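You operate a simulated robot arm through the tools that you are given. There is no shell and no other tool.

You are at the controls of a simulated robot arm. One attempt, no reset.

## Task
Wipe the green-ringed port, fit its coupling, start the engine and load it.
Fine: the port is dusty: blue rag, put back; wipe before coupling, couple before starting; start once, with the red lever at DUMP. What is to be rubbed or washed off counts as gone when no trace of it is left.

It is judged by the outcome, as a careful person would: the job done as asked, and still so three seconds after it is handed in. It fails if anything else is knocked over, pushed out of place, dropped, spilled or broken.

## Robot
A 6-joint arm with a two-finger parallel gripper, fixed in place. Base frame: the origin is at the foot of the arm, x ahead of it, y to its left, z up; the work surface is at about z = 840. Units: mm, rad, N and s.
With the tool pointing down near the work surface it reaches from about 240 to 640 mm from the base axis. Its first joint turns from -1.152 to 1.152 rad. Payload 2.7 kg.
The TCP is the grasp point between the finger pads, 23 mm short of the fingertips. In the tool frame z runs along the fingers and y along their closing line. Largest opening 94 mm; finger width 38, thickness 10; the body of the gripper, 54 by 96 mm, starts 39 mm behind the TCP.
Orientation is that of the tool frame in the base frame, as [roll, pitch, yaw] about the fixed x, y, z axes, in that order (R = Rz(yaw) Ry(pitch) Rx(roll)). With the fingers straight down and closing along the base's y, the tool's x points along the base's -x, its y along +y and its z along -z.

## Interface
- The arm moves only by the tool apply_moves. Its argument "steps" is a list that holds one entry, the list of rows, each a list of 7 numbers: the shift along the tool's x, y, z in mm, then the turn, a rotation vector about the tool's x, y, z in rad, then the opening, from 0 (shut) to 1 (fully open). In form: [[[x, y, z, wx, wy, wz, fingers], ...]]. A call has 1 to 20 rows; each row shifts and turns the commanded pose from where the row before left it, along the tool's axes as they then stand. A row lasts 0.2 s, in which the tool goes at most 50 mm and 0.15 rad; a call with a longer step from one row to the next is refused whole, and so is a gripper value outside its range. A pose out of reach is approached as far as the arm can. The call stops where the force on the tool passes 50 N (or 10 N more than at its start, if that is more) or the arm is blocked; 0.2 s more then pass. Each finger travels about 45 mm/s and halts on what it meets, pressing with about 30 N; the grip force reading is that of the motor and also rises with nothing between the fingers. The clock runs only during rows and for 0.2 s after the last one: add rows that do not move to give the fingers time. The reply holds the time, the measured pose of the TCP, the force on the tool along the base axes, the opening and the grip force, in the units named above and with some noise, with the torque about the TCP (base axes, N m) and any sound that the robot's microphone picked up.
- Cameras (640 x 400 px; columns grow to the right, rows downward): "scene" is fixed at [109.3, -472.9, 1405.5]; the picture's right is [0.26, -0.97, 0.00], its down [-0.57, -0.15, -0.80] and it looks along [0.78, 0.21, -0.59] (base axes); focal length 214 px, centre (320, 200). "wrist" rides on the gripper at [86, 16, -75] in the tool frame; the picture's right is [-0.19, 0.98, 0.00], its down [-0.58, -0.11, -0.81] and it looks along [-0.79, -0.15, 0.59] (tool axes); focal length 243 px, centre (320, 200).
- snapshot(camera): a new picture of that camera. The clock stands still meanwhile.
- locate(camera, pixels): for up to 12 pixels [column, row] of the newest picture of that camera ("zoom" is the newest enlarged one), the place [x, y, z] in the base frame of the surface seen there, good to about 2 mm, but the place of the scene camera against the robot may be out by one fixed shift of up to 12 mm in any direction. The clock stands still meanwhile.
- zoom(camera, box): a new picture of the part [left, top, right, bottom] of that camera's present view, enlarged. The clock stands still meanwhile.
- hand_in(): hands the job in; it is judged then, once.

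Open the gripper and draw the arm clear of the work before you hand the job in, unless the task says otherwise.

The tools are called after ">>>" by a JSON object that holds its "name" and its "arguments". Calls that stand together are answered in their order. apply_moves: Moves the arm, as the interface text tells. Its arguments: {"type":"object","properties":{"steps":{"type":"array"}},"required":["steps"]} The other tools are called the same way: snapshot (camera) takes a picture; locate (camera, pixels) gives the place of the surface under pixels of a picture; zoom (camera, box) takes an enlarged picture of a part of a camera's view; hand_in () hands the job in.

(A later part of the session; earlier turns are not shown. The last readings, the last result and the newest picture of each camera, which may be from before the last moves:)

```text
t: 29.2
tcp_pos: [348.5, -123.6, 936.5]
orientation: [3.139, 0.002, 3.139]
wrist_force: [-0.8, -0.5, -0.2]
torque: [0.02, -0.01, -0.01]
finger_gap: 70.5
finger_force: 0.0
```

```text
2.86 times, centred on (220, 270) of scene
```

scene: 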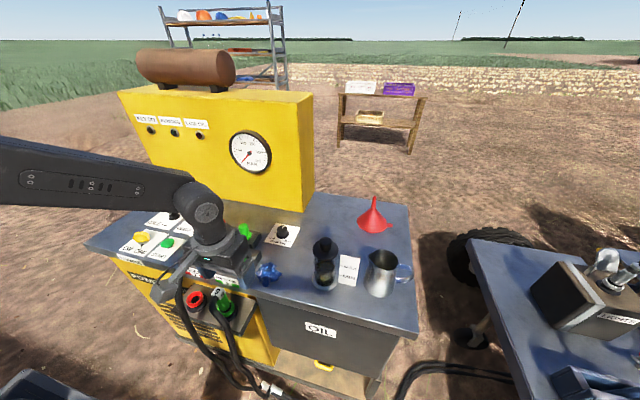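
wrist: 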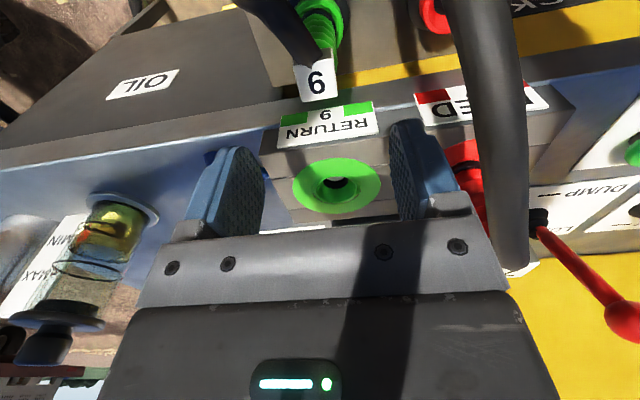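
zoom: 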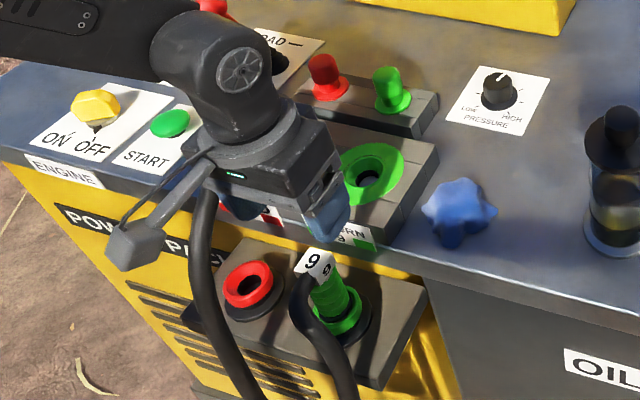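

The tag is now almost under the grasp line. I zoom and locate the coupling body sides for a precise centre.

>>> {"name": "zoom", "arguments": {"camera": "wrist", "box": [240, 0, 440, 125]}}

>>> {"name": "locate", "arguments": {"camera": "zoom", "pixels": [[190, 180], [230, 180], [290, 210], [245, 240], [245, 290], [250, 120], [280, 120], [325, 120], [320, 80], [250, 40], [325, 40], [300, 160]]}}

>>> {"name": "locate", "arguments": {"camera": "wrist", "pixels": [[337, 183], [307, 175], [365, 175], [337, 165], [337, 195], [295, 190], [380, 190], [495, 120], [480, 60], [525, 250], [460, 20], [280, 30]]}}

```text
3.20 times, centred on (340, 62) of wrist
```

zoom: 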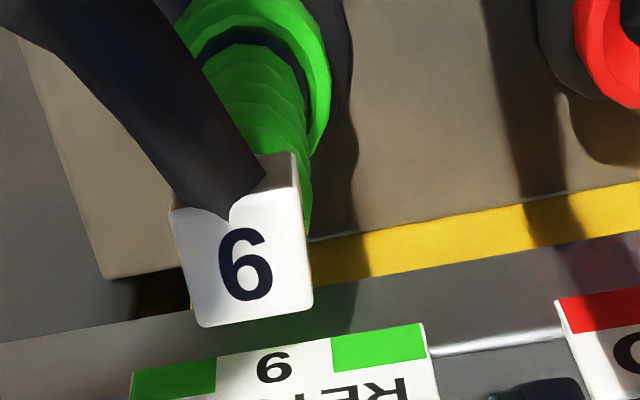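

```text
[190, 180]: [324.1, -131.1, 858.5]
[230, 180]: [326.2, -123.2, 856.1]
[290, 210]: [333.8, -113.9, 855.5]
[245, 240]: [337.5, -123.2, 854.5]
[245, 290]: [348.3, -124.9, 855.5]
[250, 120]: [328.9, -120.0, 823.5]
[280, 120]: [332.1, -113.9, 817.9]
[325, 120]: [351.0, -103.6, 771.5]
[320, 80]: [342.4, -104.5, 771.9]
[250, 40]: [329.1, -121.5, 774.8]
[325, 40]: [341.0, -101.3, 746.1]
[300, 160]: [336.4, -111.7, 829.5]
```

```text
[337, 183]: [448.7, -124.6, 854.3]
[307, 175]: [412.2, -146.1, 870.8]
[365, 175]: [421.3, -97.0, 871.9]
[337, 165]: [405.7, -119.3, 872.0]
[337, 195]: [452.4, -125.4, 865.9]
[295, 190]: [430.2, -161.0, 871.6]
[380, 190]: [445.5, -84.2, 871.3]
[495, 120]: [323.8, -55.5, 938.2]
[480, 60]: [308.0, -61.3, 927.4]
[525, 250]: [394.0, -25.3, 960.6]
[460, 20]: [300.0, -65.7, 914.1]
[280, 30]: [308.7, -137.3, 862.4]
```

Ring and body points fit an axis at (348,−122.5), body ≈36 mm wide, tag top 855. I descend to z≈828 and close on the body.

>>> {"name": "apply_moves", "arguments": {"steps": [[[0, 0.5, 30, 0, 0, 0, 0.75], [0, 0, 30, 0, 0, 0, 0.75], [0, 0, 25, 0, 0, 0, 0.75], [0, 0, 15, 0, 0, 0, 0.75], [0, 0, 8, 0, 0, 0, 0.75], [0, 0, 0, 0, 0, 0, 0.75]]]}}

>>> {"name": "snapshot", "arguments": {"camera": "wrist"}}

>>> {"name": "zoom", "arguments": {"camera": "scene", "box": [140, 210, 300, 340]}}

```text
t: 30.6
tcp_pos: [347.9, -121.5, 827.9]
orientation: [3.139, 0.002, 3.14]
wrist_force: [-0.2, 0.2, 0.2]
torque: [-0.01, 0.03, -0.02]
finger_gap: 70.6
finger_force: 0.0
```

```text
taken
```

wrist: 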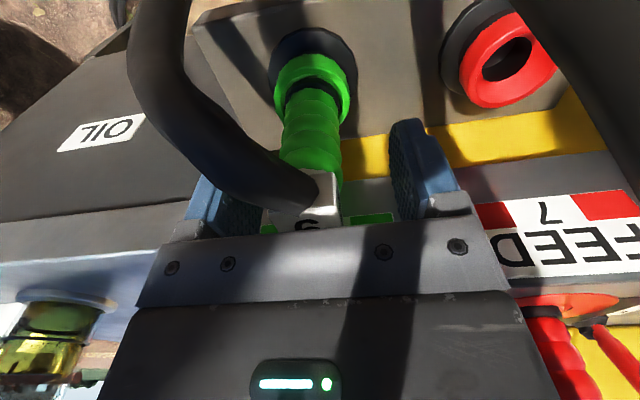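

```text
3.08 times, centred on (220, 275) of scene
```

zoom: 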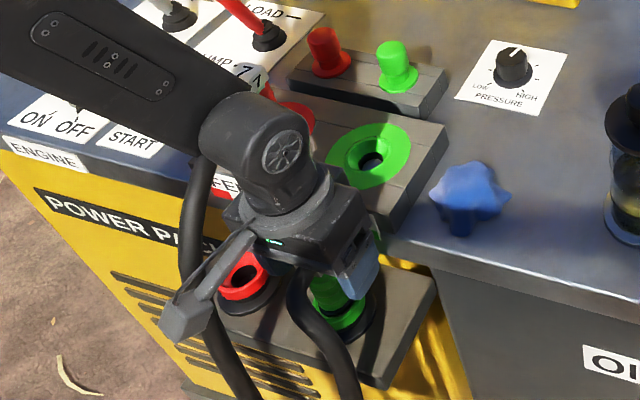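

The body stands between the fingers with the hose clear to the left. I close on it.

>>> {"name": "apply_moves", "arguments": {"steps": [[[0, 0, 0, 0, 0, 0, 0.5], [0, 0, 0, 0, 0, 0, 0.3], [0, 0, 0, 0, 0, 0, 0.15], [0, 0, 0, 0, 0, 0, 0], [0, 0, 0, 0, 0, 0, 0], [0, 0, 0, 0, 0, 0, 0]]]}}

>>> {"name": "snapshot", "arguments": {"camera": "wrist"}}

```text
t: 32.0
tcp_pos: [346.7, -122.4, 828.2]
orientation: [3.141, 0.002, 3.141]
wrist_force: [-0.8, -13.8, -0.2]
torque: [-0.91, 0.04, 0.04]
finger_gap: 31.6
finger_force: 30.1
```

```text
taken
```

wrist: 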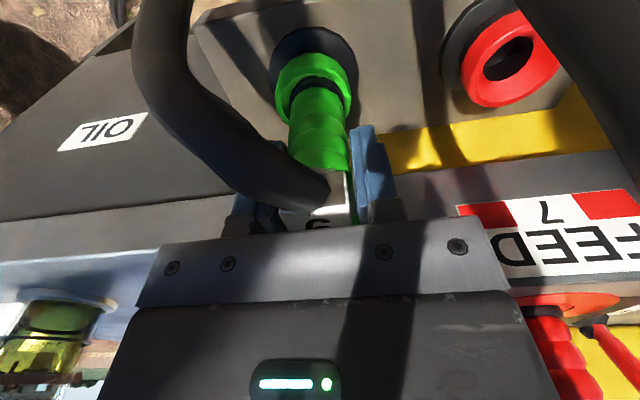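

Gripped at 31.6 mm, but a −13.8 N side force says I'm slightly off in +y. I nudge −1 mm in y and read again.

>>> {"name": "apply_moves", "arguments": {"steps": [[[0, -1, 0, 0, 0, 0, 0], [0, 0, 0, 0, 0, 0, 0]]]}}

```text
t: 32.6
tcp_pos: [348.4, -121.0, 828.2]
orientation: [3.141, 0.002, 3.139]
wrist_force: [1.5, -3.7, -0.5]
torque: [-0.31, -0.11, 0.04]
finger_gap: 31.8
finger_force: 30.0
```

Side force dropped to −3.7 N. A further −0.4 mm, then I lift slowly straight up.

>>> {"name": "apply_moves", "arguments": {"steps": [[[0, -0.4, 0, 0, 0, 0, 0], [0, 0, -5, 0, 0, 0, 0], [0, 0, -8, 0, 0, 0, 0], [0, 0, -8, 0, 0, 0, 0], [0, 0, 0, 0, 0, 0, 0]]]}}

>>> {"name": "snapshot", "arguments": {"camera": "wrist"}}

```text
t: 33.8
tcp_pos: [347.1, -123.6, 851.0]
orientation: [3.138, -0.001, 3.139]
wrist_force: [0.6, -1.0, -2.3]
torque: [-0.02, -0.01, 0.01]
finger_gap: 31.1
finger_force: 29.9
```

```text
taken
```

wrist: 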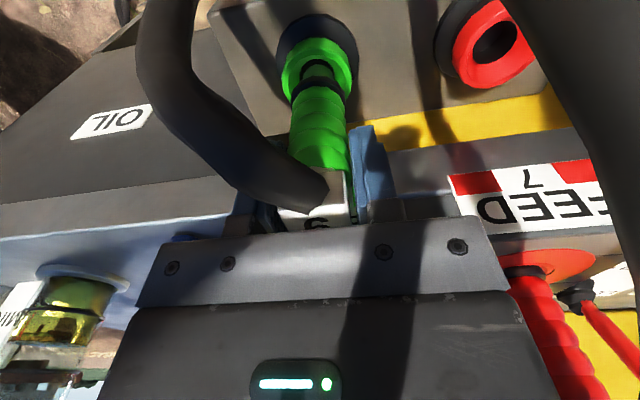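

It is coming up freely (about 2 N of weight). I keep lifting with checks on force.

>>> {"name": "apply_moves", "arguments": {"steps": [[[0, 0, -15, 0, 0, 0, 0], [0, 0, -20, 0, 0, 0, 0], [0, 0, -20, 0, 0, 0, 0], [0, 0, -20, 0, 0, 0, 0], [0, 0, -20, 0, 0, 0, 0], [0, 0, -20, 0, 0, 0, 0], [0, 0, -20, 0, 0, 0, 0], [0, 0, 0, 0, 0, 0, 0]]]}}

>>> {"name": "snapshot", "arguments": {"camera": "wrist"}}

>>> {"name": "zoom", "arguments": {"camera": "scene", "box": [140, 180, 320, 320]}}

```text
t: 35.6
tcp_pos: [348.0, -123.7, 985.7]
orientation: [3.14, 0.001, 3.139]
wrist_force: [-0.3, -0.2, -1.6]
torque: [0.01, -0.01, 0.01]
finger_gap: 31.3
finger_force: 30.2
```

```text
taken
```

wrist: 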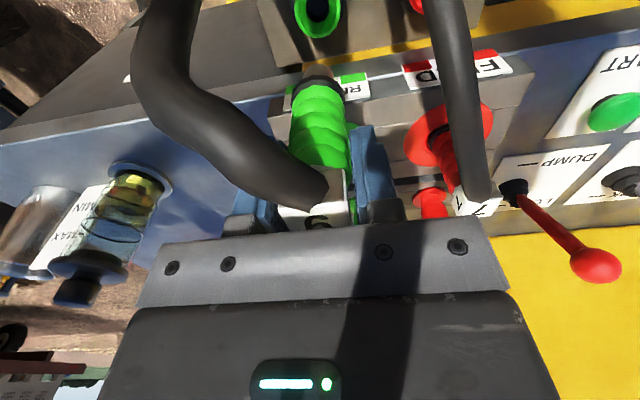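

```text
2.86 times, centred on (230, 250) of scene
```

zoom: 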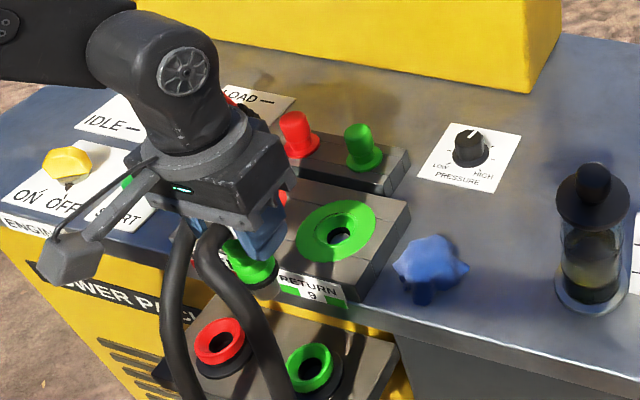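

The coupling is out, its nose visible at (318,72). I locate the nose and body to know where its tip is relative to the TCP.

>>> {"name": "zoom", "arguments": {"camera": "wrist", "box": [260, 40, 400, 240]}}

>>> {"name": "locate", "arguments": {"camera": "wrist", "pixels": [[318, 68], [318, 76], [306, 74], [330, 74], [318, 84], [297, 92], [340, 92], [318, 100], [295, 140], [347, 140], [320, 140], [318, 66]]}}

>>> {"name": "zoom", "arguments": {"camera": "scene", "box": [180, 220, 260, 280]}}

>>> {"name": "locate", "arguments": {"camera": "zoom", "pixels": [[225, 275], [215, 300], [205, 240]]}}

```text
2.00 times, centred on (330, 140) of wrist
```

zoom: 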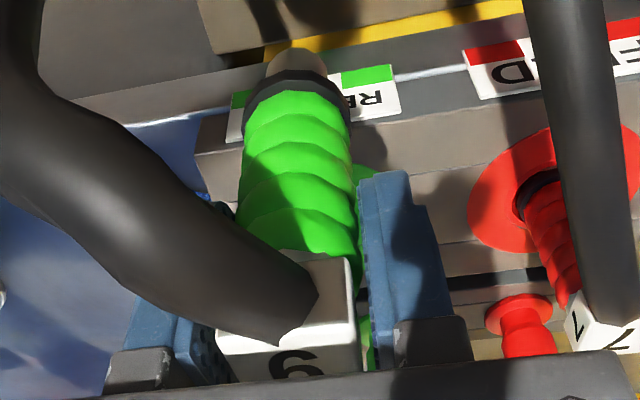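

```text
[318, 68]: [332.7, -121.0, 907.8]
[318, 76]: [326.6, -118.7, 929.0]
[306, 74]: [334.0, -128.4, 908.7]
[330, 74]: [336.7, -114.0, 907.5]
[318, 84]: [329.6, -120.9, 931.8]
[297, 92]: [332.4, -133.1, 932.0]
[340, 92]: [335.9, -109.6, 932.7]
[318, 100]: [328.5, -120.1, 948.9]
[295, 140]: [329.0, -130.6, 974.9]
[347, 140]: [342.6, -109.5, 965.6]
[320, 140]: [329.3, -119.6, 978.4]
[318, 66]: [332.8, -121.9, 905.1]
```

```text
6.67 times, centred on (220, 250) of scene
```

zoom: 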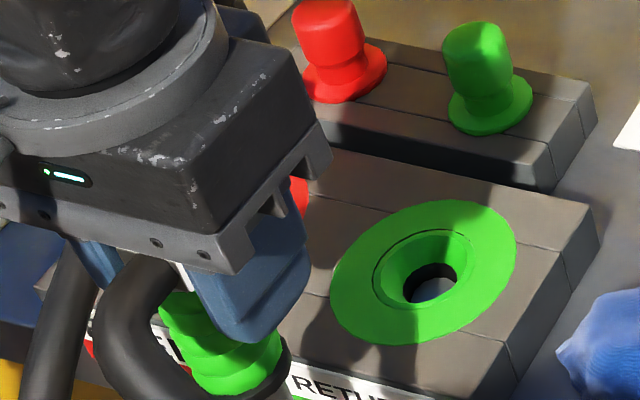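

```text
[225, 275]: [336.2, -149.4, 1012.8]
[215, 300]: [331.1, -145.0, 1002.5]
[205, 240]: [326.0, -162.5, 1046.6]
```

Nose tip is ≈82 mm below the TCP, collar ≈54 mm below, so seating should occur with TCP near z≈926. I carry it 88 mm forward at this height to the port centre (436,−122.5).

>>> {"name": "apply_moves", "arguments": {"steps": [[[-22, 0, 0, 0, 0, 0, 0], [-22, 0, 0, 0, 0, 0, 0], [-22, 0, 0, 0, 0, 0, 0], [-22, 0, 0, 0, 0, 0, 0], [0, 0, 0, 0, 0, 0, 0], [0, 0, 0, 0, 0, 0, 0]]]}}

>>> {"name": "snapshot", "arguments": {"camera": "wrist"}}

>>> {"name": "zoom", "arguments": {"camera": "scene", "box": [160, 190, 300, 300]}}

```text
t: 37.0
tcp_pos: [435.1, -125.5, 984.7]
orientation: [3.14, 0.003, -3.14]
wrist_force: [-0.2, -0.3, -2.3]
torque: [0.02, -0.02, -0.03]
finger_gap: 31.5
finger_force: 30.1
```

```text
taken
```

wrist: 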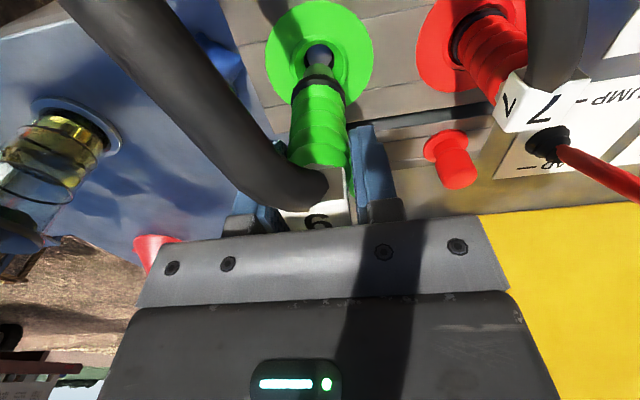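

```text
3.64 times, centred on (230, 245) of scene
```

zoom: 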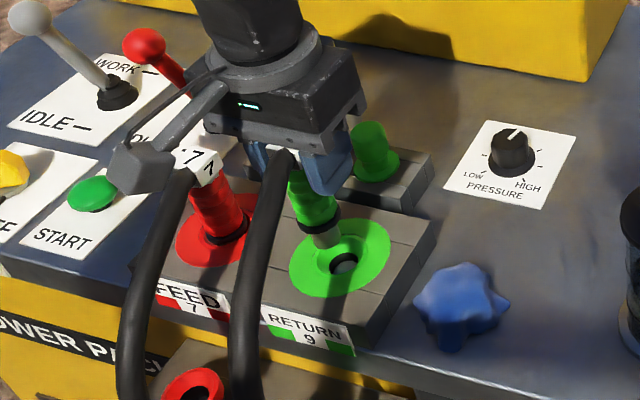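

The nose hovers above the port. I measure the ring edges and nose in this view for fine alignment.

>>> {"name": "zoom", "arguments": {"camera": "wrist", "box": [250, 0, 390, 120]}}

>>> {"name": "locate", "arguments": {"camera": "wrist", "pixels": [[267, 50], [371, 50], [318, 2], [285, 15], [355, 20], [280, 78], [362, 80], [318, 46], [308, 58], [331, 58], [318, 62], [293, 50]]}}

```text
3.33 times, centred on (320, 60) of wrist
```

zoom: 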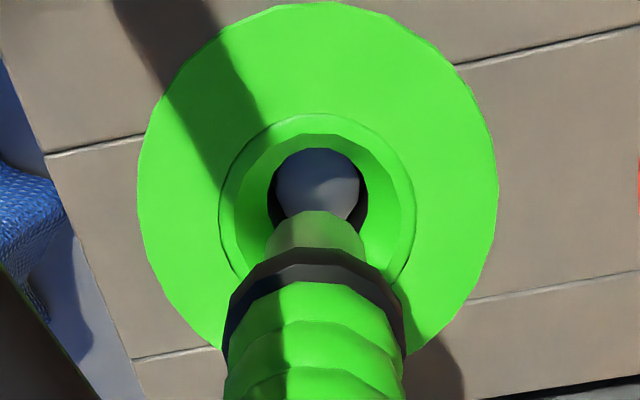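

```text
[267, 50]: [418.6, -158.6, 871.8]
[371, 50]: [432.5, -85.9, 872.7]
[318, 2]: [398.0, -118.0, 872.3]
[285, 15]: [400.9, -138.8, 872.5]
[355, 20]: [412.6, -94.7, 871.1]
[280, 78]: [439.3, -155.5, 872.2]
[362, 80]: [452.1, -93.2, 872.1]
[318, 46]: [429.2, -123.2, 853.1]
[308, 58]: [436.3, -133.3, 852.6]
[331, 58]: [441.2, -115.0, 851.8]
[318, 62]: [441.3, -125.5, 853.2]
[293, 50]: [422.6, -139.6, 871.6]
```

Laterally the nose lines up with the bore (columns ≈319), but body readings suggest the coupling axis may sit a few mm nearer me than the TCP. I lower to just above the plate and compare directly.

>>> {"name": "apply_moves", "arguments": {"steps": [[[0, 0, 12, 0, 0, 0, 0], [0, 0, 12, 0, 0, 0, 0], [0, 0, 4, 0, 0, 0, 0], [0, 0, 0, 0, 0, 0, 0]]]}}

>>> {"name": "snapshot", "arguments": {"camera": "wrist"}}

>>> {"name": "zoom", "arguments": {"camera": "wrist", "box": [250, 0, 390, 120]}}

>>> {"name": "zoom", "arguments": {"camera": "scene", "box": [205, 230, 265, 280]}}

```text
t: 38.0
tcp_pos: [435.9, -123.3, 957.3]
orientation: [3.141, 0.003, -3.139]
wrist_force: [0.8, -0.6, -1.7]
torque: [0.0, 0.01, 0.02]
finger_gap: 31.3
finger_force: 29.9
```

```text
taken
```

wrist: 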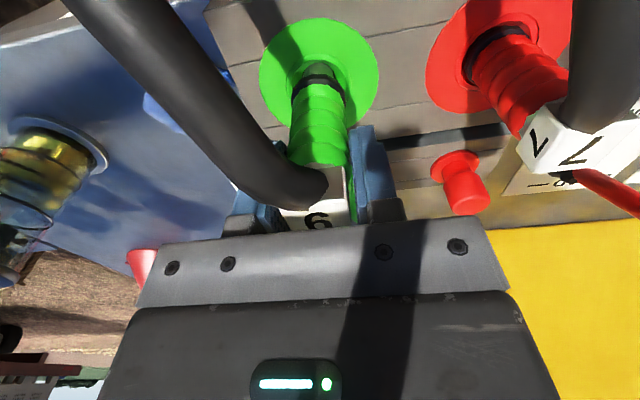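

```text
3.33 times, centred on (320, 60) of wrist
```

zoom: 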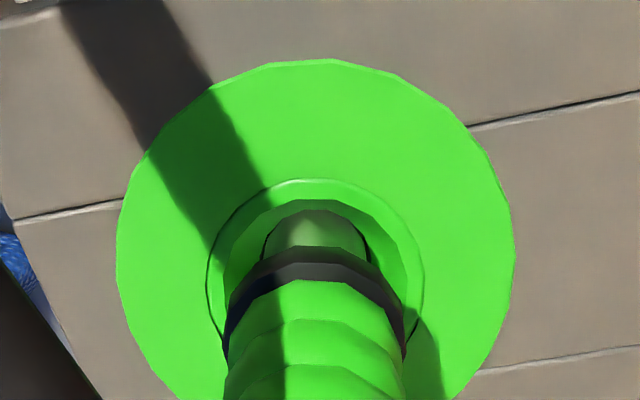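

```text
8.00 times, centred on (235, 255) of scene
```

zoom: 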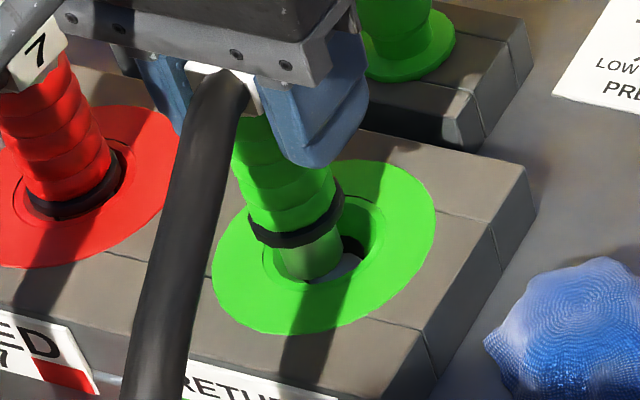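

Both views agree: the nose sits about 6–7 mm towards me and ~1.7 mm left of the bore. I shift +6 mm in x and −1.7 mm in y and look again.

>>> {"name": "apply_moves", "arguments": {"steps": [[[-6, -1.7, 0, 0, 0, 0, 0], [0, 0, 0, 0, 0, 0, 0]]]}}

>>> {"name": "zoom", "arguments": {"camera": "wrist", "box": [250, 0, 390, 120]}}

>>> {"name": "zoom", "arguments": {"camera": "scene", "box": [205, 230, 265, 280]}}

>>> {"name": "locate", "arguments": {"camera": "zoom", "pixels": [[310, 265], [290, 265], [335, 260], [225, 260], [430, 200], [300, 328], [380, 165]]}}

```text
t: 38.6
tcp_pos: [440.5, -125.3, 957.5]
orientation: [3.141, 0.0, -3.141]
wrist_force: [-0.1, -0.6, -2.5]
torque: [-0.02, 0.02, -0.02]
finger_gap: 31.3
finger_force: 29.9
```

```text
3.33 times, centred on (320, 60) of wrist
```

zoom: 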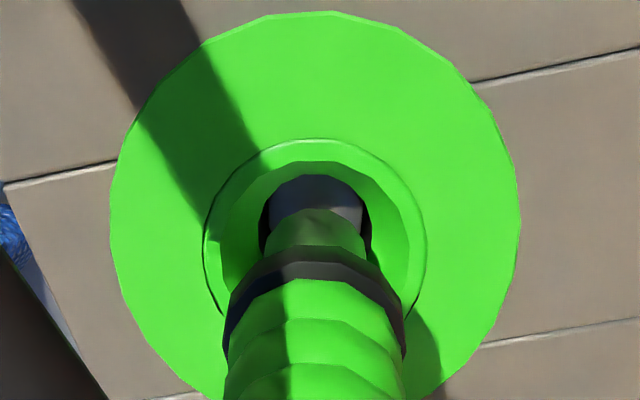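

```text
8.00 times, centred on (235, 255) of scene
```

zoom: 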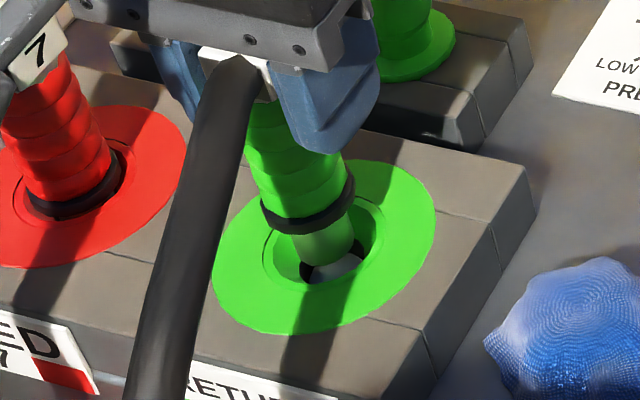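

```text
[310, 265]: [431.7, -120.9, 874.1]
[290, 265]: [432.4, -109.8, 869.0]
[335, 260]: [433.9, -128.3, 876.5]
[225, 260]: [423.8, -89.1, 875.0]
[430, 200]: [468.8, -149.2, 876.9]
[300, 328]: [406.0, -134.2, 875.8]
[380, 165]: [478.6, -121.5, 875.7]
```

Now the nose is concentric with the bore in both views. With a final 0.5 mm trim I lower step by step, watching force.

>>> {"name": "apply_moves", "arguments": {"steps": [[[-0.5, -0.5, 0, 0, 0, 0, 0], [0, 0, 4, 0, 0, 0, 0], [0, 0, 4, 0, 0, 0, 0], [0, 0, 4, 0, 0, 0, 0], [0, 0, 0, 0, 0, 0, 0]]]}}

>>> {"name": "zoom", "arguments": {"camera": "wrist", "box": [250, 0, 390, 120]}}

>>> {"name": "zoom", "arguments": {"camera": "scene", "box": [205, 230, 265, 280]}}

```text
t: 39.8
tcp_pos: [440.8, -126.0, 945.3]
orientation: [3.141, 0.003, 3.14]
wrist_force: [0.0, 0.1, -1.9]
torque: [-0.02, -0.03, 0.02]
finger_gap: 31.4
finger_force: 29.9
```

```text
3.33 times, centred on (320, 60) of wrist
```

zoom: 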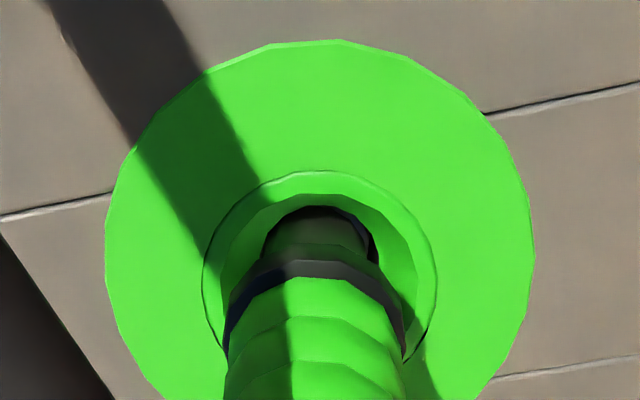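

```text
8.00 times, centred on (235, 255) of scene
```

zoom: 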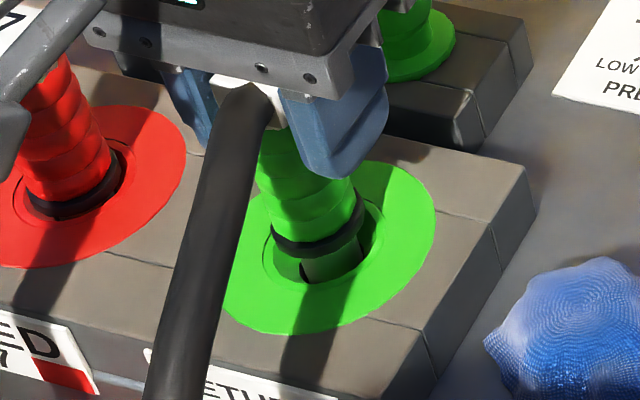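

The nose is entering the funnel with no force; the dark bore peeks out on its +y side in both views, so I trim +1 mm in y and go on lowering.

>>> {"name": "apply_moves", "arguments": {"steps": [[[0, 1, 0, 0, 0, 0, 0], [0, 0, 3, 0, 0, 0, 0], [0, 0, 3, 0, 0, 0, 0], [0, 0, 0, 0, 0, 0, 0]]]}}

>>> {"name": "zoom", "arguments": {"camera": "wrist", "box": [250, 0, 390, 120]}}

>>> {"name": "zoom", "arguments": {"camera": "scene", "box": [205, 230, 265, 280]}}

```text
t: 40.8
tcp_pos: [442.0, -125.3, 940.0]
orientation: [3.14, 0.005, 3.141]
wrist_force: [-0.1, 0.8, 2.3]
torque: [0.08, 0.06, 0.01]
finger_gap: 31.4
finger_force: 30.3
```

```text
3.33 times, centred on (320, 60) of wrist
```

zoom: 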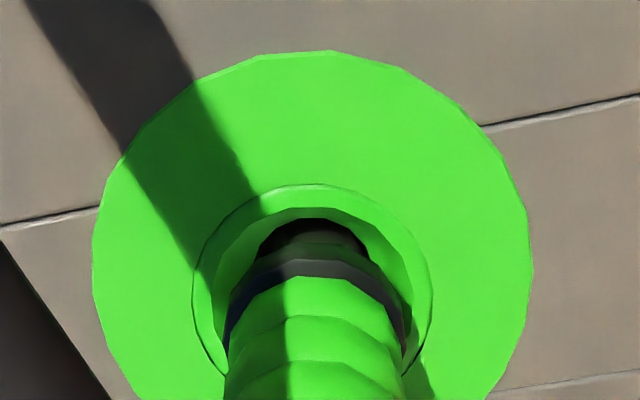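

```text
8.00 times, centred on (235, 255) of scene
```

zoom: 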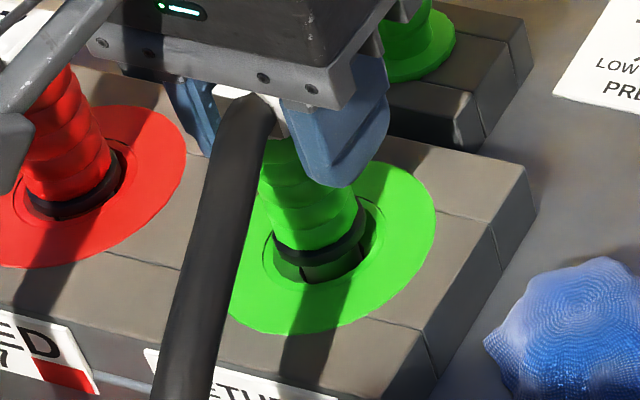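

A first light contact (≈4 N). I go down 1 mm at a time and watch which way the side force points.

>>> {"name": "apply_moves", "arguments": {"steps": [[[0, 0, 1, 0, 0, 0, 0], [0, 0, 1, 0, 0, 0, 0], [0, 0, 0, 0, 0, 0, 0]]]}}

```text
t: 41.6
tcp_pos: [442.2, -125.7, 937.5]
orientation: [-3.142, 0.005, -3.141]
wrist_force: [0.9, 1.3, 3.7]
torque: [0.15, -0.15, -0.03]
finger_gap: 31.4
finger_force: 30.1
```

Small forces push +x and +y, so I trim 0.6 mm in each and continue down.

>>> {"name": "apply_moves", "arguments": {"steps": [[[-0.6, 0.6, 0, 0, 0, 0, 0], [0, 0, 1.5, 0, 0, 0, 0], [0, 0, 1.5, 0, 0, 0, 0], [0, 0, 0, 0, 0, 0, 0]]]}}

>>> {"name": "zoom", "arguments": {"camera": "wrist", "box": [250, 0, 390, 120]}}

```text
t: 42.6
tcp_pos: [442.4, -124.3, 935.1]
orientation: [-3.14, 0.001, -3.141]
wrist_force: [2.3, -3.7, 1.7]
torque: [-0.4, -0.12, 0.01]
finger_gap: 31.6
finger_force: 30.2
```

```text
3.33 times, centred on (320, 60) of wrist
```

zoom: 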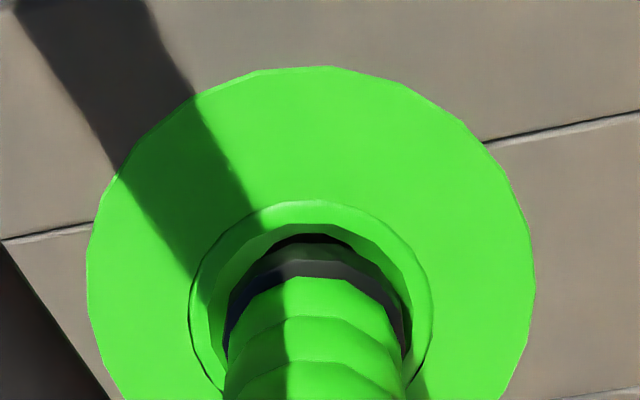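

Vertical force stays low so the nose is in the bore; I trim −0.3 y, +0.5 x and continue to the seat.

>>> {"name": "apply_moves", "arguments": {"steps": [[[-0.5, -0.4, 0, 0, 0, 0, 0], [0, 0, 1.5, 0, 0, 0, 0], [0, 0, 1.5, 0, 0, 0, 0], [0, 0, 1.5, 0, 0, 0, 0], [0, 0, 0, 0, 0, 0, 0]]]}}

```text
t: 43.8
tcp_pos: [441.2, -124.8, 929.8]
orientation: [3.14, 0.004, -3.141]
wrist_force: [-6.3, 2.5, 22.2]
torque: [0.44, 0.32, 0.0]
finger_gap: 31.6
finger_force: 30.5
```

Force rises to 22 N at z 929.8, near the expected seat. I look before pressing on.

>>> {"name": "zoom", "arguments": {"camera": "wrist", "box": [250, 0, 390, 120]}}

>>> {"name": "zoom", "arguments": {"camera": "scene", "box": [185, 220, 265, 280]}}

```text
3.33 times, centred on (320, 60) of wrist
```

zoom: 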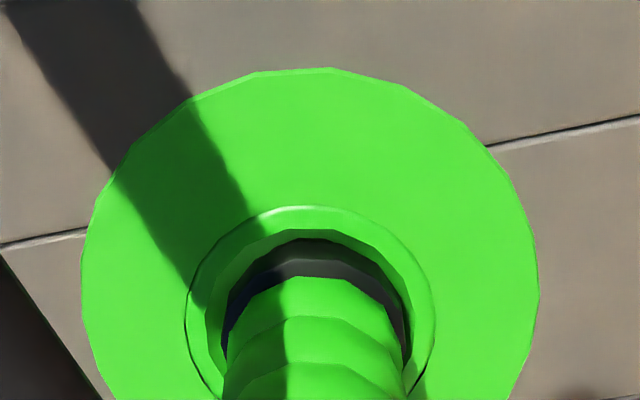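

```text
6.67 times, centred on (225, 250) of scene
```

zoom: 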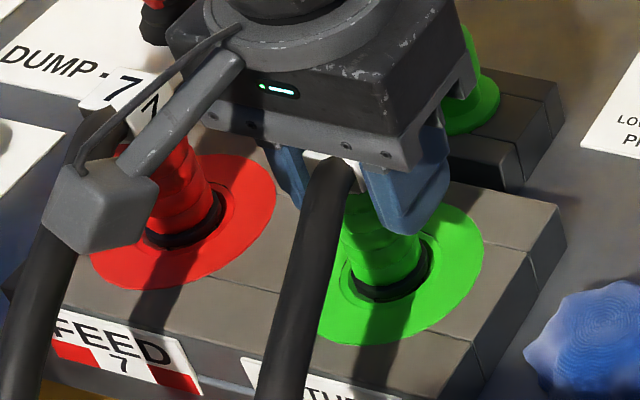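

It looks nearly seated, like coupling 7. The side force is −6 N in x, so I trim back 0.5 mm and press a bit more, listening for a click.

>>> {"name": "apply_moves", "arguments": {"steps": [[[0.5, 0.2, 0, 0, 0, 0, 0], [0, 0, 1, 0, 0, 0, 0], [0, 0, 1, 0, 0, 0, 0], [0, 0, 0, 0, 0, 0, 0]]]}}

```text
t: 44.8
tcp_pos: [441.7, -123.7, 928.4]
orientation: [-3.141, 0.005, -3.141]
wrist_force: [1.3, -2.2, 20.6]
torque: [-0.41, -0.16, 0.01]
finger_gap: 31.4
finger_force: 30.4
```

Still 20 N and moved 1.4 mm deeper. I press further in 1 mm steps.

>>> {"name": "apply_moves", "arguments": {"steps": [[[0, 0, 1, 0, 0, 0, 0], [0, 0, 1, 0, 0, 0, 0], [0, 0, 1, 0, 0, 0, 0], [0, 0, 0, 0, 0, 0, 0]]]}}

>>> {"name": "snapshot", "arguments": {"camera": "wrist"}}

>>> {"name": "zoom", "arguments": {"camera": "scene", "box": [185, 220, 265, 280]}}

```text
t: 45.8
tcp_pos: [441.8, -123.3, 926.4]
orientation: [3.14, 0.004, -3.141]
wrist_force: [-3.3, -6.5, 28.7]
torque: [-0.48, 0.19, 0.01]
finger_gap: 31.2
finger_force: 29.5
```

```text
taken
```

wrist: 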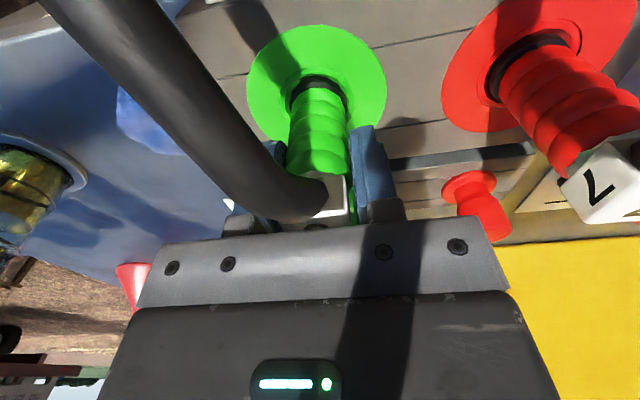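

```text
6.67 times, centred on (225, 250) of scene
```

zoom: 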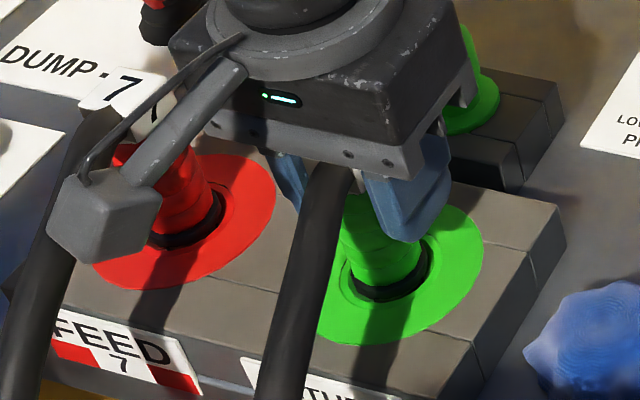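

The fingers seem to slip down on a coupling that no longer moves, so it looks bottomed. I'll compare collar and tag heights of 9 and 7.

>>> {"name": "zoom", "arguments": {"camera": "wrist", "box": [230, 0, 640, 240]}}

>>> {"name": "locate", "arguments": {"camera": "wrist", "pixels": [[318, 83], [318, 78], [318, 95], [297, 98], [342, 98], [318, 115], [318, 140], [518, 65], [500, 80], [520, 95], [545, 120], [590, 190]]}}

```text
1.56 times, centred on (435, 120) of wrist
```

zoom: 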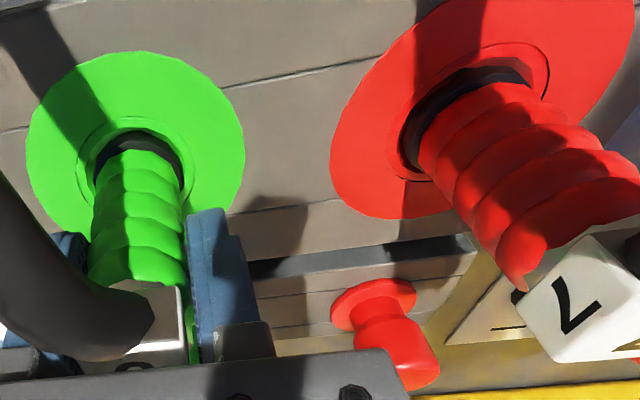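

```text
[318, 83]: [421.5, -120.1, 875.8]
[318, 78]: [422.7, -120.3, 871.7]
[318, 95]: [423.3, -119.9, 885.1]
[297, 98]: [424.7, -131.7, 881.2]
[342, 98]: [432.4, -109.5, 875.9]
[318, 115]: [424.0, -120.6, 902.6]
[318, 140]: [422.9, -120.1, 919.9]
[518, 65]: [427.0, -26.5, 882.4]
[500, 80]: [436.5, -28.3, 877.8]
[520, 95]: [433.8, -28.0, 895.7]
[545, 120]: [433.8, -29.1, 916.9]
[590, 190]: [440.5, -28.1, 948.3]
```

Collar/body boundary is ≈881 for both couplings, so 9 is seated as deep as 7. I release and rise straight up.

>>> {"name": "apply_moves", "arguments": {"steps": [[[0, 0, -0.5, 0, 0, 0, 0.2], [0, 0, 0, 0, 0, 0, 0.5], [0, 0, 0, 0, 0, 0, 0.65], [0, 0, 0, 0, 0, 0, 0.75], [0, 0, 0, 0, 0, 0, 0.75], [0, 0, -20, 0, 0, 0, 0.75], [0, 0, -30, 0, 0, 0, 0.75], [0, 0, -40, 0, 0, 0, 0.75], [0, 0, -40, 0, 0, 0, 0.75], [30, 0, -30, 0, 0, 0, 0.75], [40, 0, 0, 0, 0, 0, 0.75], [40, 0, 0, 0, 0, 0, 0.75], [0, 0, 0, 0, 0, 0, 0.75]]]}}

>>> {"name": "snapshot", "arguments": {"camera": "wrist"}}

>>> {"name": "zoom", "arguments": {"camera": "scene", "box": [160, 210, 300, 320]}}

```text
t: 48.6
tcp_pos: [330.2, -124.0, 1086.4]
orientation: [3.14, 0.002, 3.138]
wrist_force: [0.8, 0.8, -0.1]
torque: [-0.01, -0.01, -0.02]
finger_gap: 70.6
finger_force: 0.2
```

```text
taken
```

wrist: 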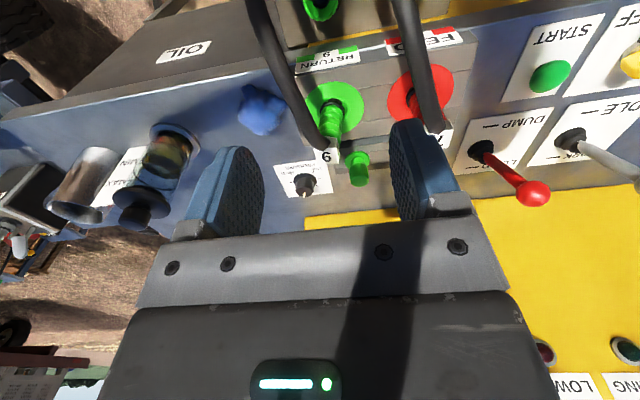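

```text
3.64 times, centred on (230, 265) of scene
```

zoom: 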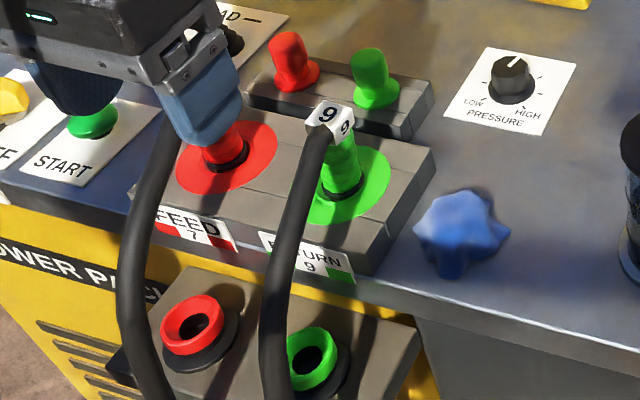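

Coupling 9 stays upright in the port. I'll compare its tag height to 7's via the scene camera and wrist view.

>>> {"name": "locate", "arguments": {"camera": "wrist", "pixels": [[326, 155], [331, 120], [331, 103], [320, 95], [355, 170], [445, 140], [533, 190], [480, 148], [550, 75], [630, 60]]}}

>>> {"name": "zoom", "arguments": {"camera": "scene", "box": [205, 225, 265, 280]}}

>>> {"name": "locate", "arguments": {"camera": "zoom", "pixels": [[240, 75], [260, 90], [310, 150], [300, 230], [340, 215]]}}

```text
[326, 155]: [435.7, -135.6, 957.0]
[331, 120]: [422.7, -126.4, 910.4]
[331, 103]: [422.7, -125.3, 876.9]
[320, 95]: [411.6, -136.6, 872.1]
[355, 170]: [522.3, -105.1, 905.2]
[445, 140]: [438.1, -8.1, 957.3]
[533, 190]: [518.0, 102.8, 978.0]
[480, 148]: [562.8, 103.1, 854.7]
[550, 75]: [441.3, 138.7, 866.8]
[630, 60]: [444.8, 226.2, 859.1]
```

```text
7.27 times, centred on (235, 252) of scene
```

zoom: 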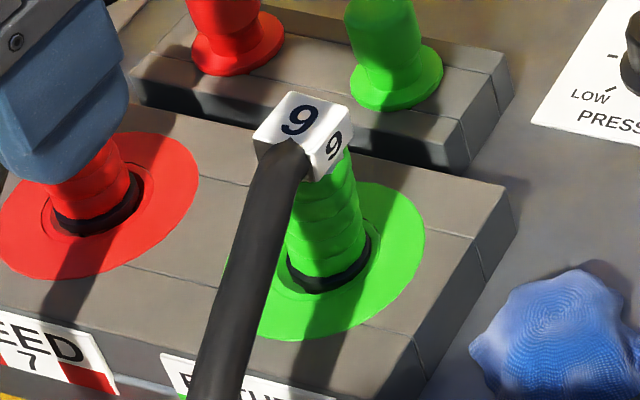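

```text
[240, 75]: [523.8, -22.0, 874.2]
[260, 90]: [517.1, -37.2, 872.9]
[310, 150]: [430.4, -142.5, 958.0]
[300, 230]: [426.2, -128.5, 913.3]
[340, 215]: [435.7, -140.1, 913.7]
```

Tags 9 and 7 are both at z≈957: coupling 9 is fully seated. Next I move left, high, to inspect the key switch, START and the levers.

>>> {"name": "apply_moves", "arguments": {"steps": [[[0, 45, 0, 0, 0, 0, 0.75], [0, 45, 0, 0, 0, 0, 0.75], [0, 45, 0, 0, 0, 0, 0.75], [0, 45, 0, 0, 0, 0, 0.75], [0, 45, 0, 0, 0, 0, 0.75], [0, 45, 0, 0, 0, 0, 0.75], [0, 45, 0, 0, 0, 0, 0.75], [0, 35, 30, 0, 0, 0, 0.75], [0, 0, 45, 0, 0, 0, 0.75], [0, 0, 0, 0, 0, 0, 0.75]]]}}

>>> {"name": "snapshot", "arguments": {"camera": "wrist"}}

>>> {"name": "zoom", "arguments": {"camera": "wrist", "box": [160, 0, 480, 200]}}

```text
t: 50.8
tcp_pos: [332.2, 229.0, 1010.7]
orientation: [3.139, 0.003, 3.14]
wrist_force: [-0.6, 0.1, 0.3]
torque: [0.03, -0.02, 0.01]
finger_gap: 70.5
finger_force: 0.0
```

```text
taken
```

wrist: 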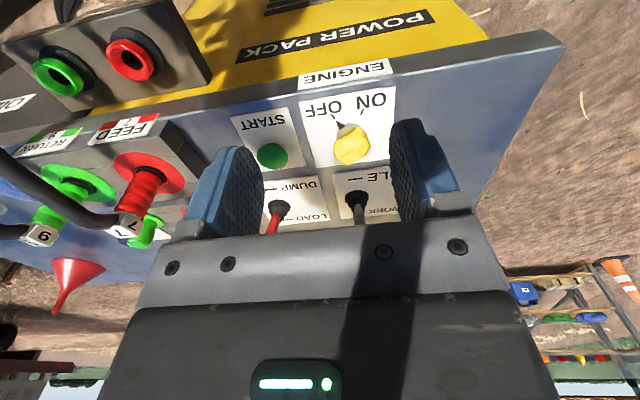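

```text
2.00 times, centred on (320, 100) of wrist
```

zoom: 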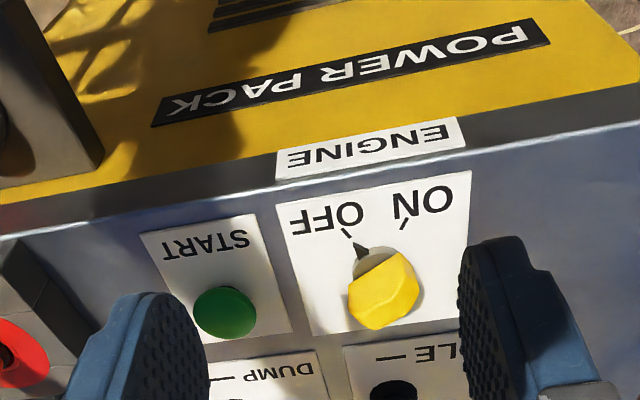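

I zoom tightly on the key and locate its parts and the ON/OFF marks and lever label dashes.

>>> {"name": "zoom", "arguments": {"camera": "wrist", "box": [300, 80, 400, 180]}}

>>> {"name": "locate", "arguments": {"camera": "zoom", "pixels": [[270, 170], [255, 140], [370, 125], [320, 195], [390, 200], [340, 290], [285, 250], [405, 260], [330, 230], [360, 220]]}}

>>> {"name": "locate", "arguments": {"camera": "wrist", "pixels": [[271, 155], [259, 155], [285, 155], [271, 143], [271, 168], [272, 189], [290, 218], [355, 179], [360, 210], [280, 205], [338, 123], [363, 112]]}}

```text
4.00 times, centred on (350, 130) of wrist
```

zoom: 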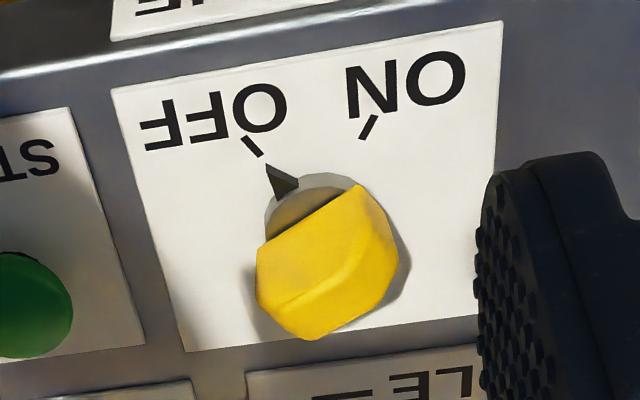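

```text
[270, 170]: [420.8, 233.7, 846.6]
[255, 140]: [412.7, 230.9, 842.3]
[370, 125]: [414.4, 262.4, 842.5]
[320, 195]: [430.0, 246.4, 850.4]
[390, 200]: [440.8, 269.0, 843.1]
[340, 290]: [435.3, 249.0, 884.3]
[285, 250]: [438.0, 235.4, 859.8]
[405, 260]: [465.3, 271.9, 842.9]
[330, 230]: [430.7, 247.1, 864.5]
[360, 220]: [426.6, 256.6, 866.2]
```

```text
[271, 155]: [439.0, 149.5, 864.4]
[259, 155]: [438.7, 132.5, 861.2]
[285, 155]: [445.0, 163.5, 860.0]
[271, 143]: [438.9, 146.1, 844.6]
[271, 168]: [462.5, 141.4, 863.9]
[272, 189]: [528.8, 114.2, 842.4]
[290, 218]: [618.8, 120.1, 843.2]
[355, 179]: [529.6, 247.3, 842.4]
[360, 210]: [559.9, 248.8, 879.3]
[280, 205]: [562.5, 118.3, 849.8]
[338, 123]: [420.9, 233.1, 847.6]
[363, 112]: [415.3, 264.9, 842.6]
```

The key pointer is on OFF (mark at (413,231)); ON mark at (414,262): a ~58° clockwise turn seen from above. I move overhead for a steeper view of the yellow handle's shape.

>>> {"name": "apply_moves", "arguments": {"steps": [[[-25, 0, -20, 0, 0, 0, 0.75], [-25, 0, -20, 0, 0, 0, 0.75], [-25, 0, -20, 0, 0, 0, 0.75], [-20, 0, -10, 0, 0, 0, 0.75], [0, 0, 0, 0, 0, 0, 0.75]]]}}

>>> {"name": "snapshot", "arguments": {"camera": "wrist"}}

>>> {"name": "zoom", "arguments": {"camera": "wrist", "box": [260, 0, 400, 90]}}

```text
t: 52.0
tcp_pos: [426.6, 228.1, 1081.4]
orientation: [3.14, 0.001, -3.141]
wrist_force: [0.6, -0.6, -1.3]
torque: [-0.01, 0.0, -0.03]
finger_gap: 70.5
finger_force: 0.2
```

```text
taken
```

wrist: 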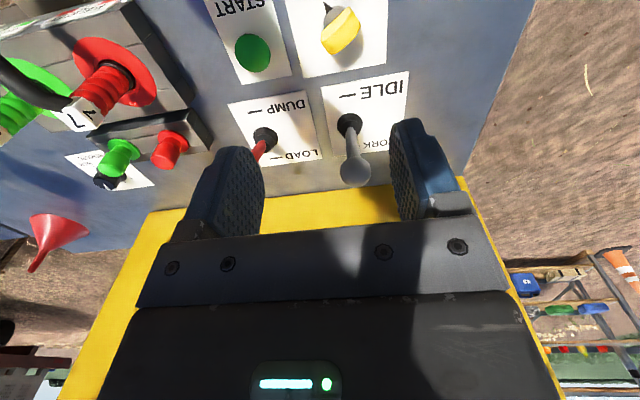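

```text
4.44 times, centred on (330, 45) of wrist
```

zoom: 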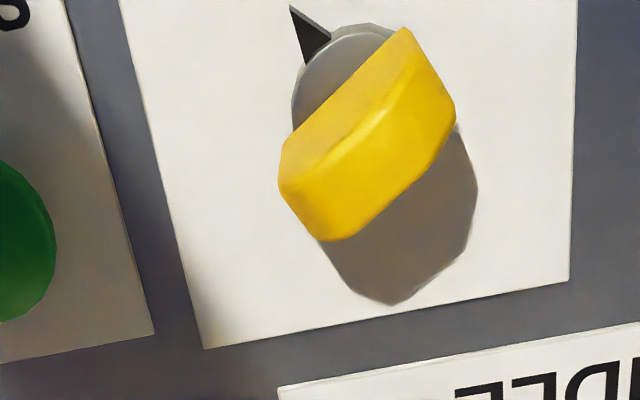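

The handle is a bar perpendicular to the pointer. I locate its corners and the dial's centre.

>>> {"name": "locate", "arguments": {"camera": "zoom", "pixels": [[295, 175], [405, 50], [445, 105], [325, 225], [365, 150], [330, 150], [390, 70], [380, 200], [430, 140], [300, 110], [330, 60], [375, 45]]}}

```text
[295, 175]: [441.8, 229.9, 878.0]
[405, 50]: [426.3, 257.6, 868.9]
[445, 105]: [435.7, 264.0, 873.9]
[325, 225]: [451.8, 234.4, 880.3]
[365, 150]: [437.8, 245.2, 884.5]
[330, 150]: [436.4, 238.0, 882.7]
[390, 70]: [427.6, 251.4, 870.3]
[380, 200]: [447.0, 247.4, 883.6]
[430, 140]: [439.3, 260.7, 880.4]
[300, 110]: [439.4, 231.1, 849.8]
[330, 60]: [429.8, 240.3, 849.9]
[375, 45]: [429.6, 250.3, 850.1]
```

Bar centre ≈(440,247), ~16 mm thick, top z 884, pointer 30° off −x. I'll grip across its thickness: move above it and test in the air that the wrist can turn the full 120° clockwise.

>>> {"name": "apply_moves", "arguments": {"steps": [[[-13, 18, 0, 0, 0, 0, 0.5], [0, 0, 0, 0, 0, 0.1496, 0.5], [0, 0, 0, 0, 0, 0.1496, 0.5], [0, 0, 0, 0, 0, 0.1496, 0.5], [0, 0, 0, 0, 0, 0.1496, 0.5], [0, 0, 0, 0, 0, 0.1496, 0.5], [0, 0, 0, 0, 0, 0.1496, 0.5], [0, 0, 0, 0, 0, 0.1496, 0.5], [0, 0, 0, 0, 0, 0.1496, 0.5], [0, 0, 0, 0, 0, 0.1496, 0.5], [0, 0, 0, 0, 0, 0.1496, 0.5], [0, 0, 0, 0, 0, 0.1496, 0.5], [0, 0, 0, 0, 0, 0.1496, 0.5], [0, 0, 0, 0, 0, 0.1496, 0.5], [0, 0, 0, 0, 0, 0.1496, 0.5], [0, 0, 0, 0, 0, 0, 0.5]]]}}

```text
t: 55.4
tcp_pos: [438.5, 242.9, 1080.3]
orientation: [3.14, -0.002, 1.045]
wrist_force: [-0.1, 0.6, 0.4]
torque: [0.02, 0.0, 0.04]
finger_gap: 46.9
finger_force: 0.1
```

The 120° turn is reachable (yaw 1.045). I turn back 60° to line up with the bar and descend to z≈930 for a look.

>>> {"name": "apply_moves", "arguments": {"steps": [[[0, 0, 0, 0, 0, -0.1496, 0.5], [0, 0, 0, 0, 0, -0.1496, 0.5], [0, 0, 0, 0, 0, -0.1496, 0.5], [0, 0, 0, 0, 0, -0.1496, 0.5], [0, 0, 0, 0, 0, -0.1496, 0.5], [0, 0, 0, 0, 0, -0.1496, 0.5], [0, 0, 0, 0, 0, -0.1496, 0.5], [0, 0, 40, 0, 0, 0, 0.5], [0, 0, 40, 0, 0, 0, 0.5], [0, 0, 40, 0, 0, 0, 0.5], [0, 0, 25, 0, 0, 0, 0.5], [0, 0, 0, 0, 0, 0, 0.5]]]}}

>>> {"name": "snapshot", "arguments": {"camera": "wrist"}}

>>> {"name": "zoom", "arguments": {"camera": "scene", "box": [90, 160, 250, 280]}}

```text
t: 58.0
tcp_pos: [439.6, 244.9, 936.8]
orientation: [3.139, 0.0, 2.095]
wrist_force: [0.4, 0.7, -0.3]
torque: [0.0, -0.01, 0.01]
finger_gap: 47.1
finger_force: 0.0
```

```text
taken
```

wrist: 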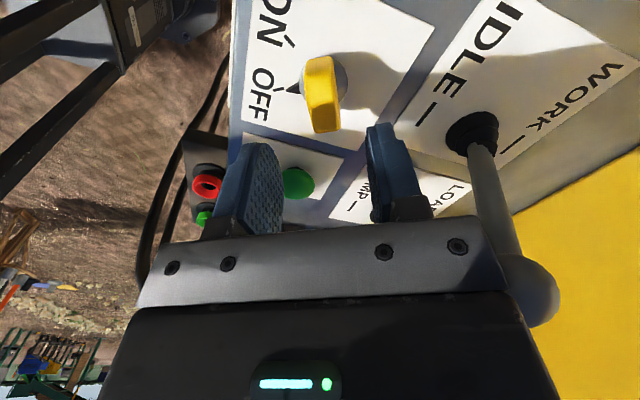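

```text
3.33 times, centred on (170, 220) of scene
```

zoom: 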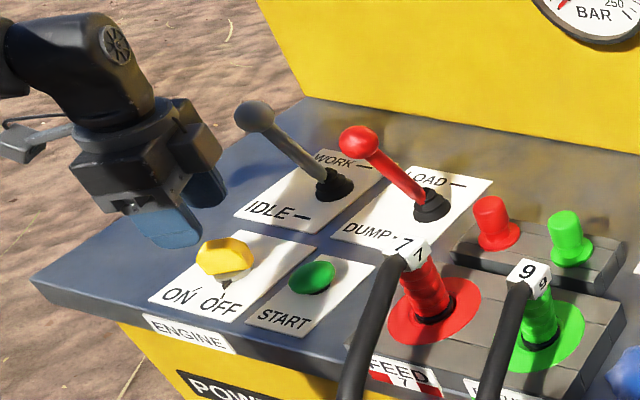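

The bar (320,95) is almost aligned between the fingers. I locate its faces here for the final trim.

>>> {"name": "zoom", "arguments": {"camera": "wrist", "box": [260, 40, 400, 140]}}

>>> {"name": "locate", "arguments": {"camera": "wrist", "pixels": [[310, 95], [334, 95], [322, 62], [322, 125], [312, 70], [332, 120], [338, 80], [293, 89]]}}

```text
4.00 times, centred on (330, 90) of wrist
```

zoom: 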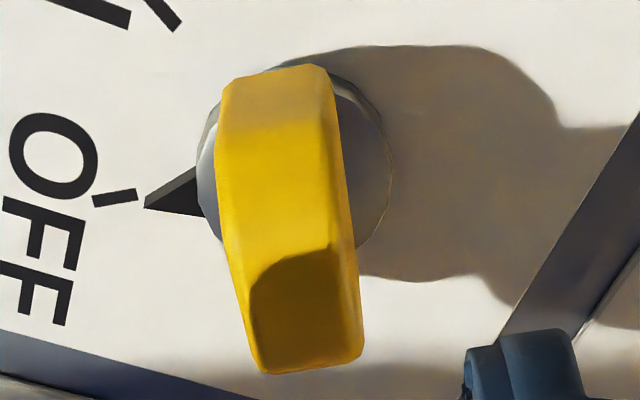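

```text
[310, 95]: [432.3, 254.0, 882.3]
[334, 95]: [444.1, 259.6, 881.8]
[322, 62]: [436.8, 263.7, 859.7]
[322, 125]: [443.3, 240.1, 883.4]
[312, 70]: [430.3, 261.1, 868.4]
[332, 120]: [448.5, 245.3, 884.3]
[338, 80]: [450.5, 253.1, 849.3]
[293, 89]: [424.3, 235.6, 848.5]
```

The bar's mid-plane is ≈3 mm along +tool-y. I trim 3 mm (and 1 mm in tool x), lower to TCP z≈880 and close softly.

>>> {"name": "apply_moves", "arguments": {"steps": [[[1, 3, 0, 0, 0, 0, 0.5], [0, 0, 25, 0, 0, 0, 0.5], [0, 0, 20, 0, 0, 0, 0.5], [0, 0, 11, 0, 0, 0, 0.5], [0, 0, 0, 0, 0, 0, 0.5]]]}}

>>> {"name": "snapshot", "arguments": {"camera": "wrist"}}

```text
t: 59.2
tcp_pos: [443.5, 247.4, 880.4]
orientation: [3.139, 0.0, 2.094]
wrist_force: [0.4, 0.0, -0.2]
torque: [0.01, 0.0, 0.0]
finger_gap: 46.7
finger_force: 0.0
```

```text
taken
```

wrist: 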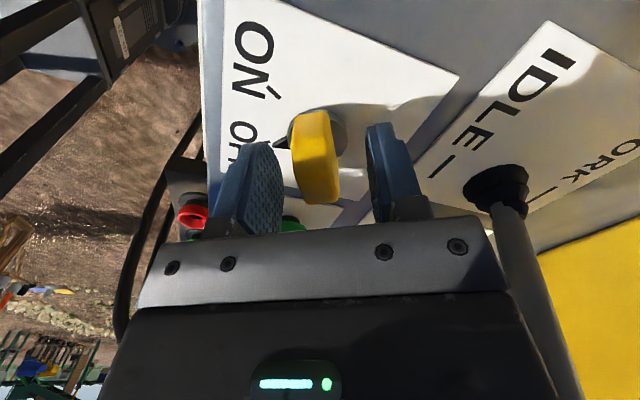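

The bar is between the fingers. I close on it.

>>> {"name": "apply_moves", "arguments": {"steps": [[[0, 0, 0, 0, 0, 0, 0.3], [0, 0, 0, 0, 0, 0, 0.2], [0, 0, 0, 0, 0, 0, 0.1], [0, 0, 0, 0, 0, 0, 0], [0, 0, 0, 0, 0, 0, 0]]]}}

```text
t: 60.4
tcp_pos: [441.3, 246.3, 880.0]
orientation: [-3.138, 0.0, 2.093]
wrist_force: [-16.2, -9.3, 3.9]
torque: [-0.11, -0.19, -0.05]
finger_gap: 18.3
finger_force: 44.8
```

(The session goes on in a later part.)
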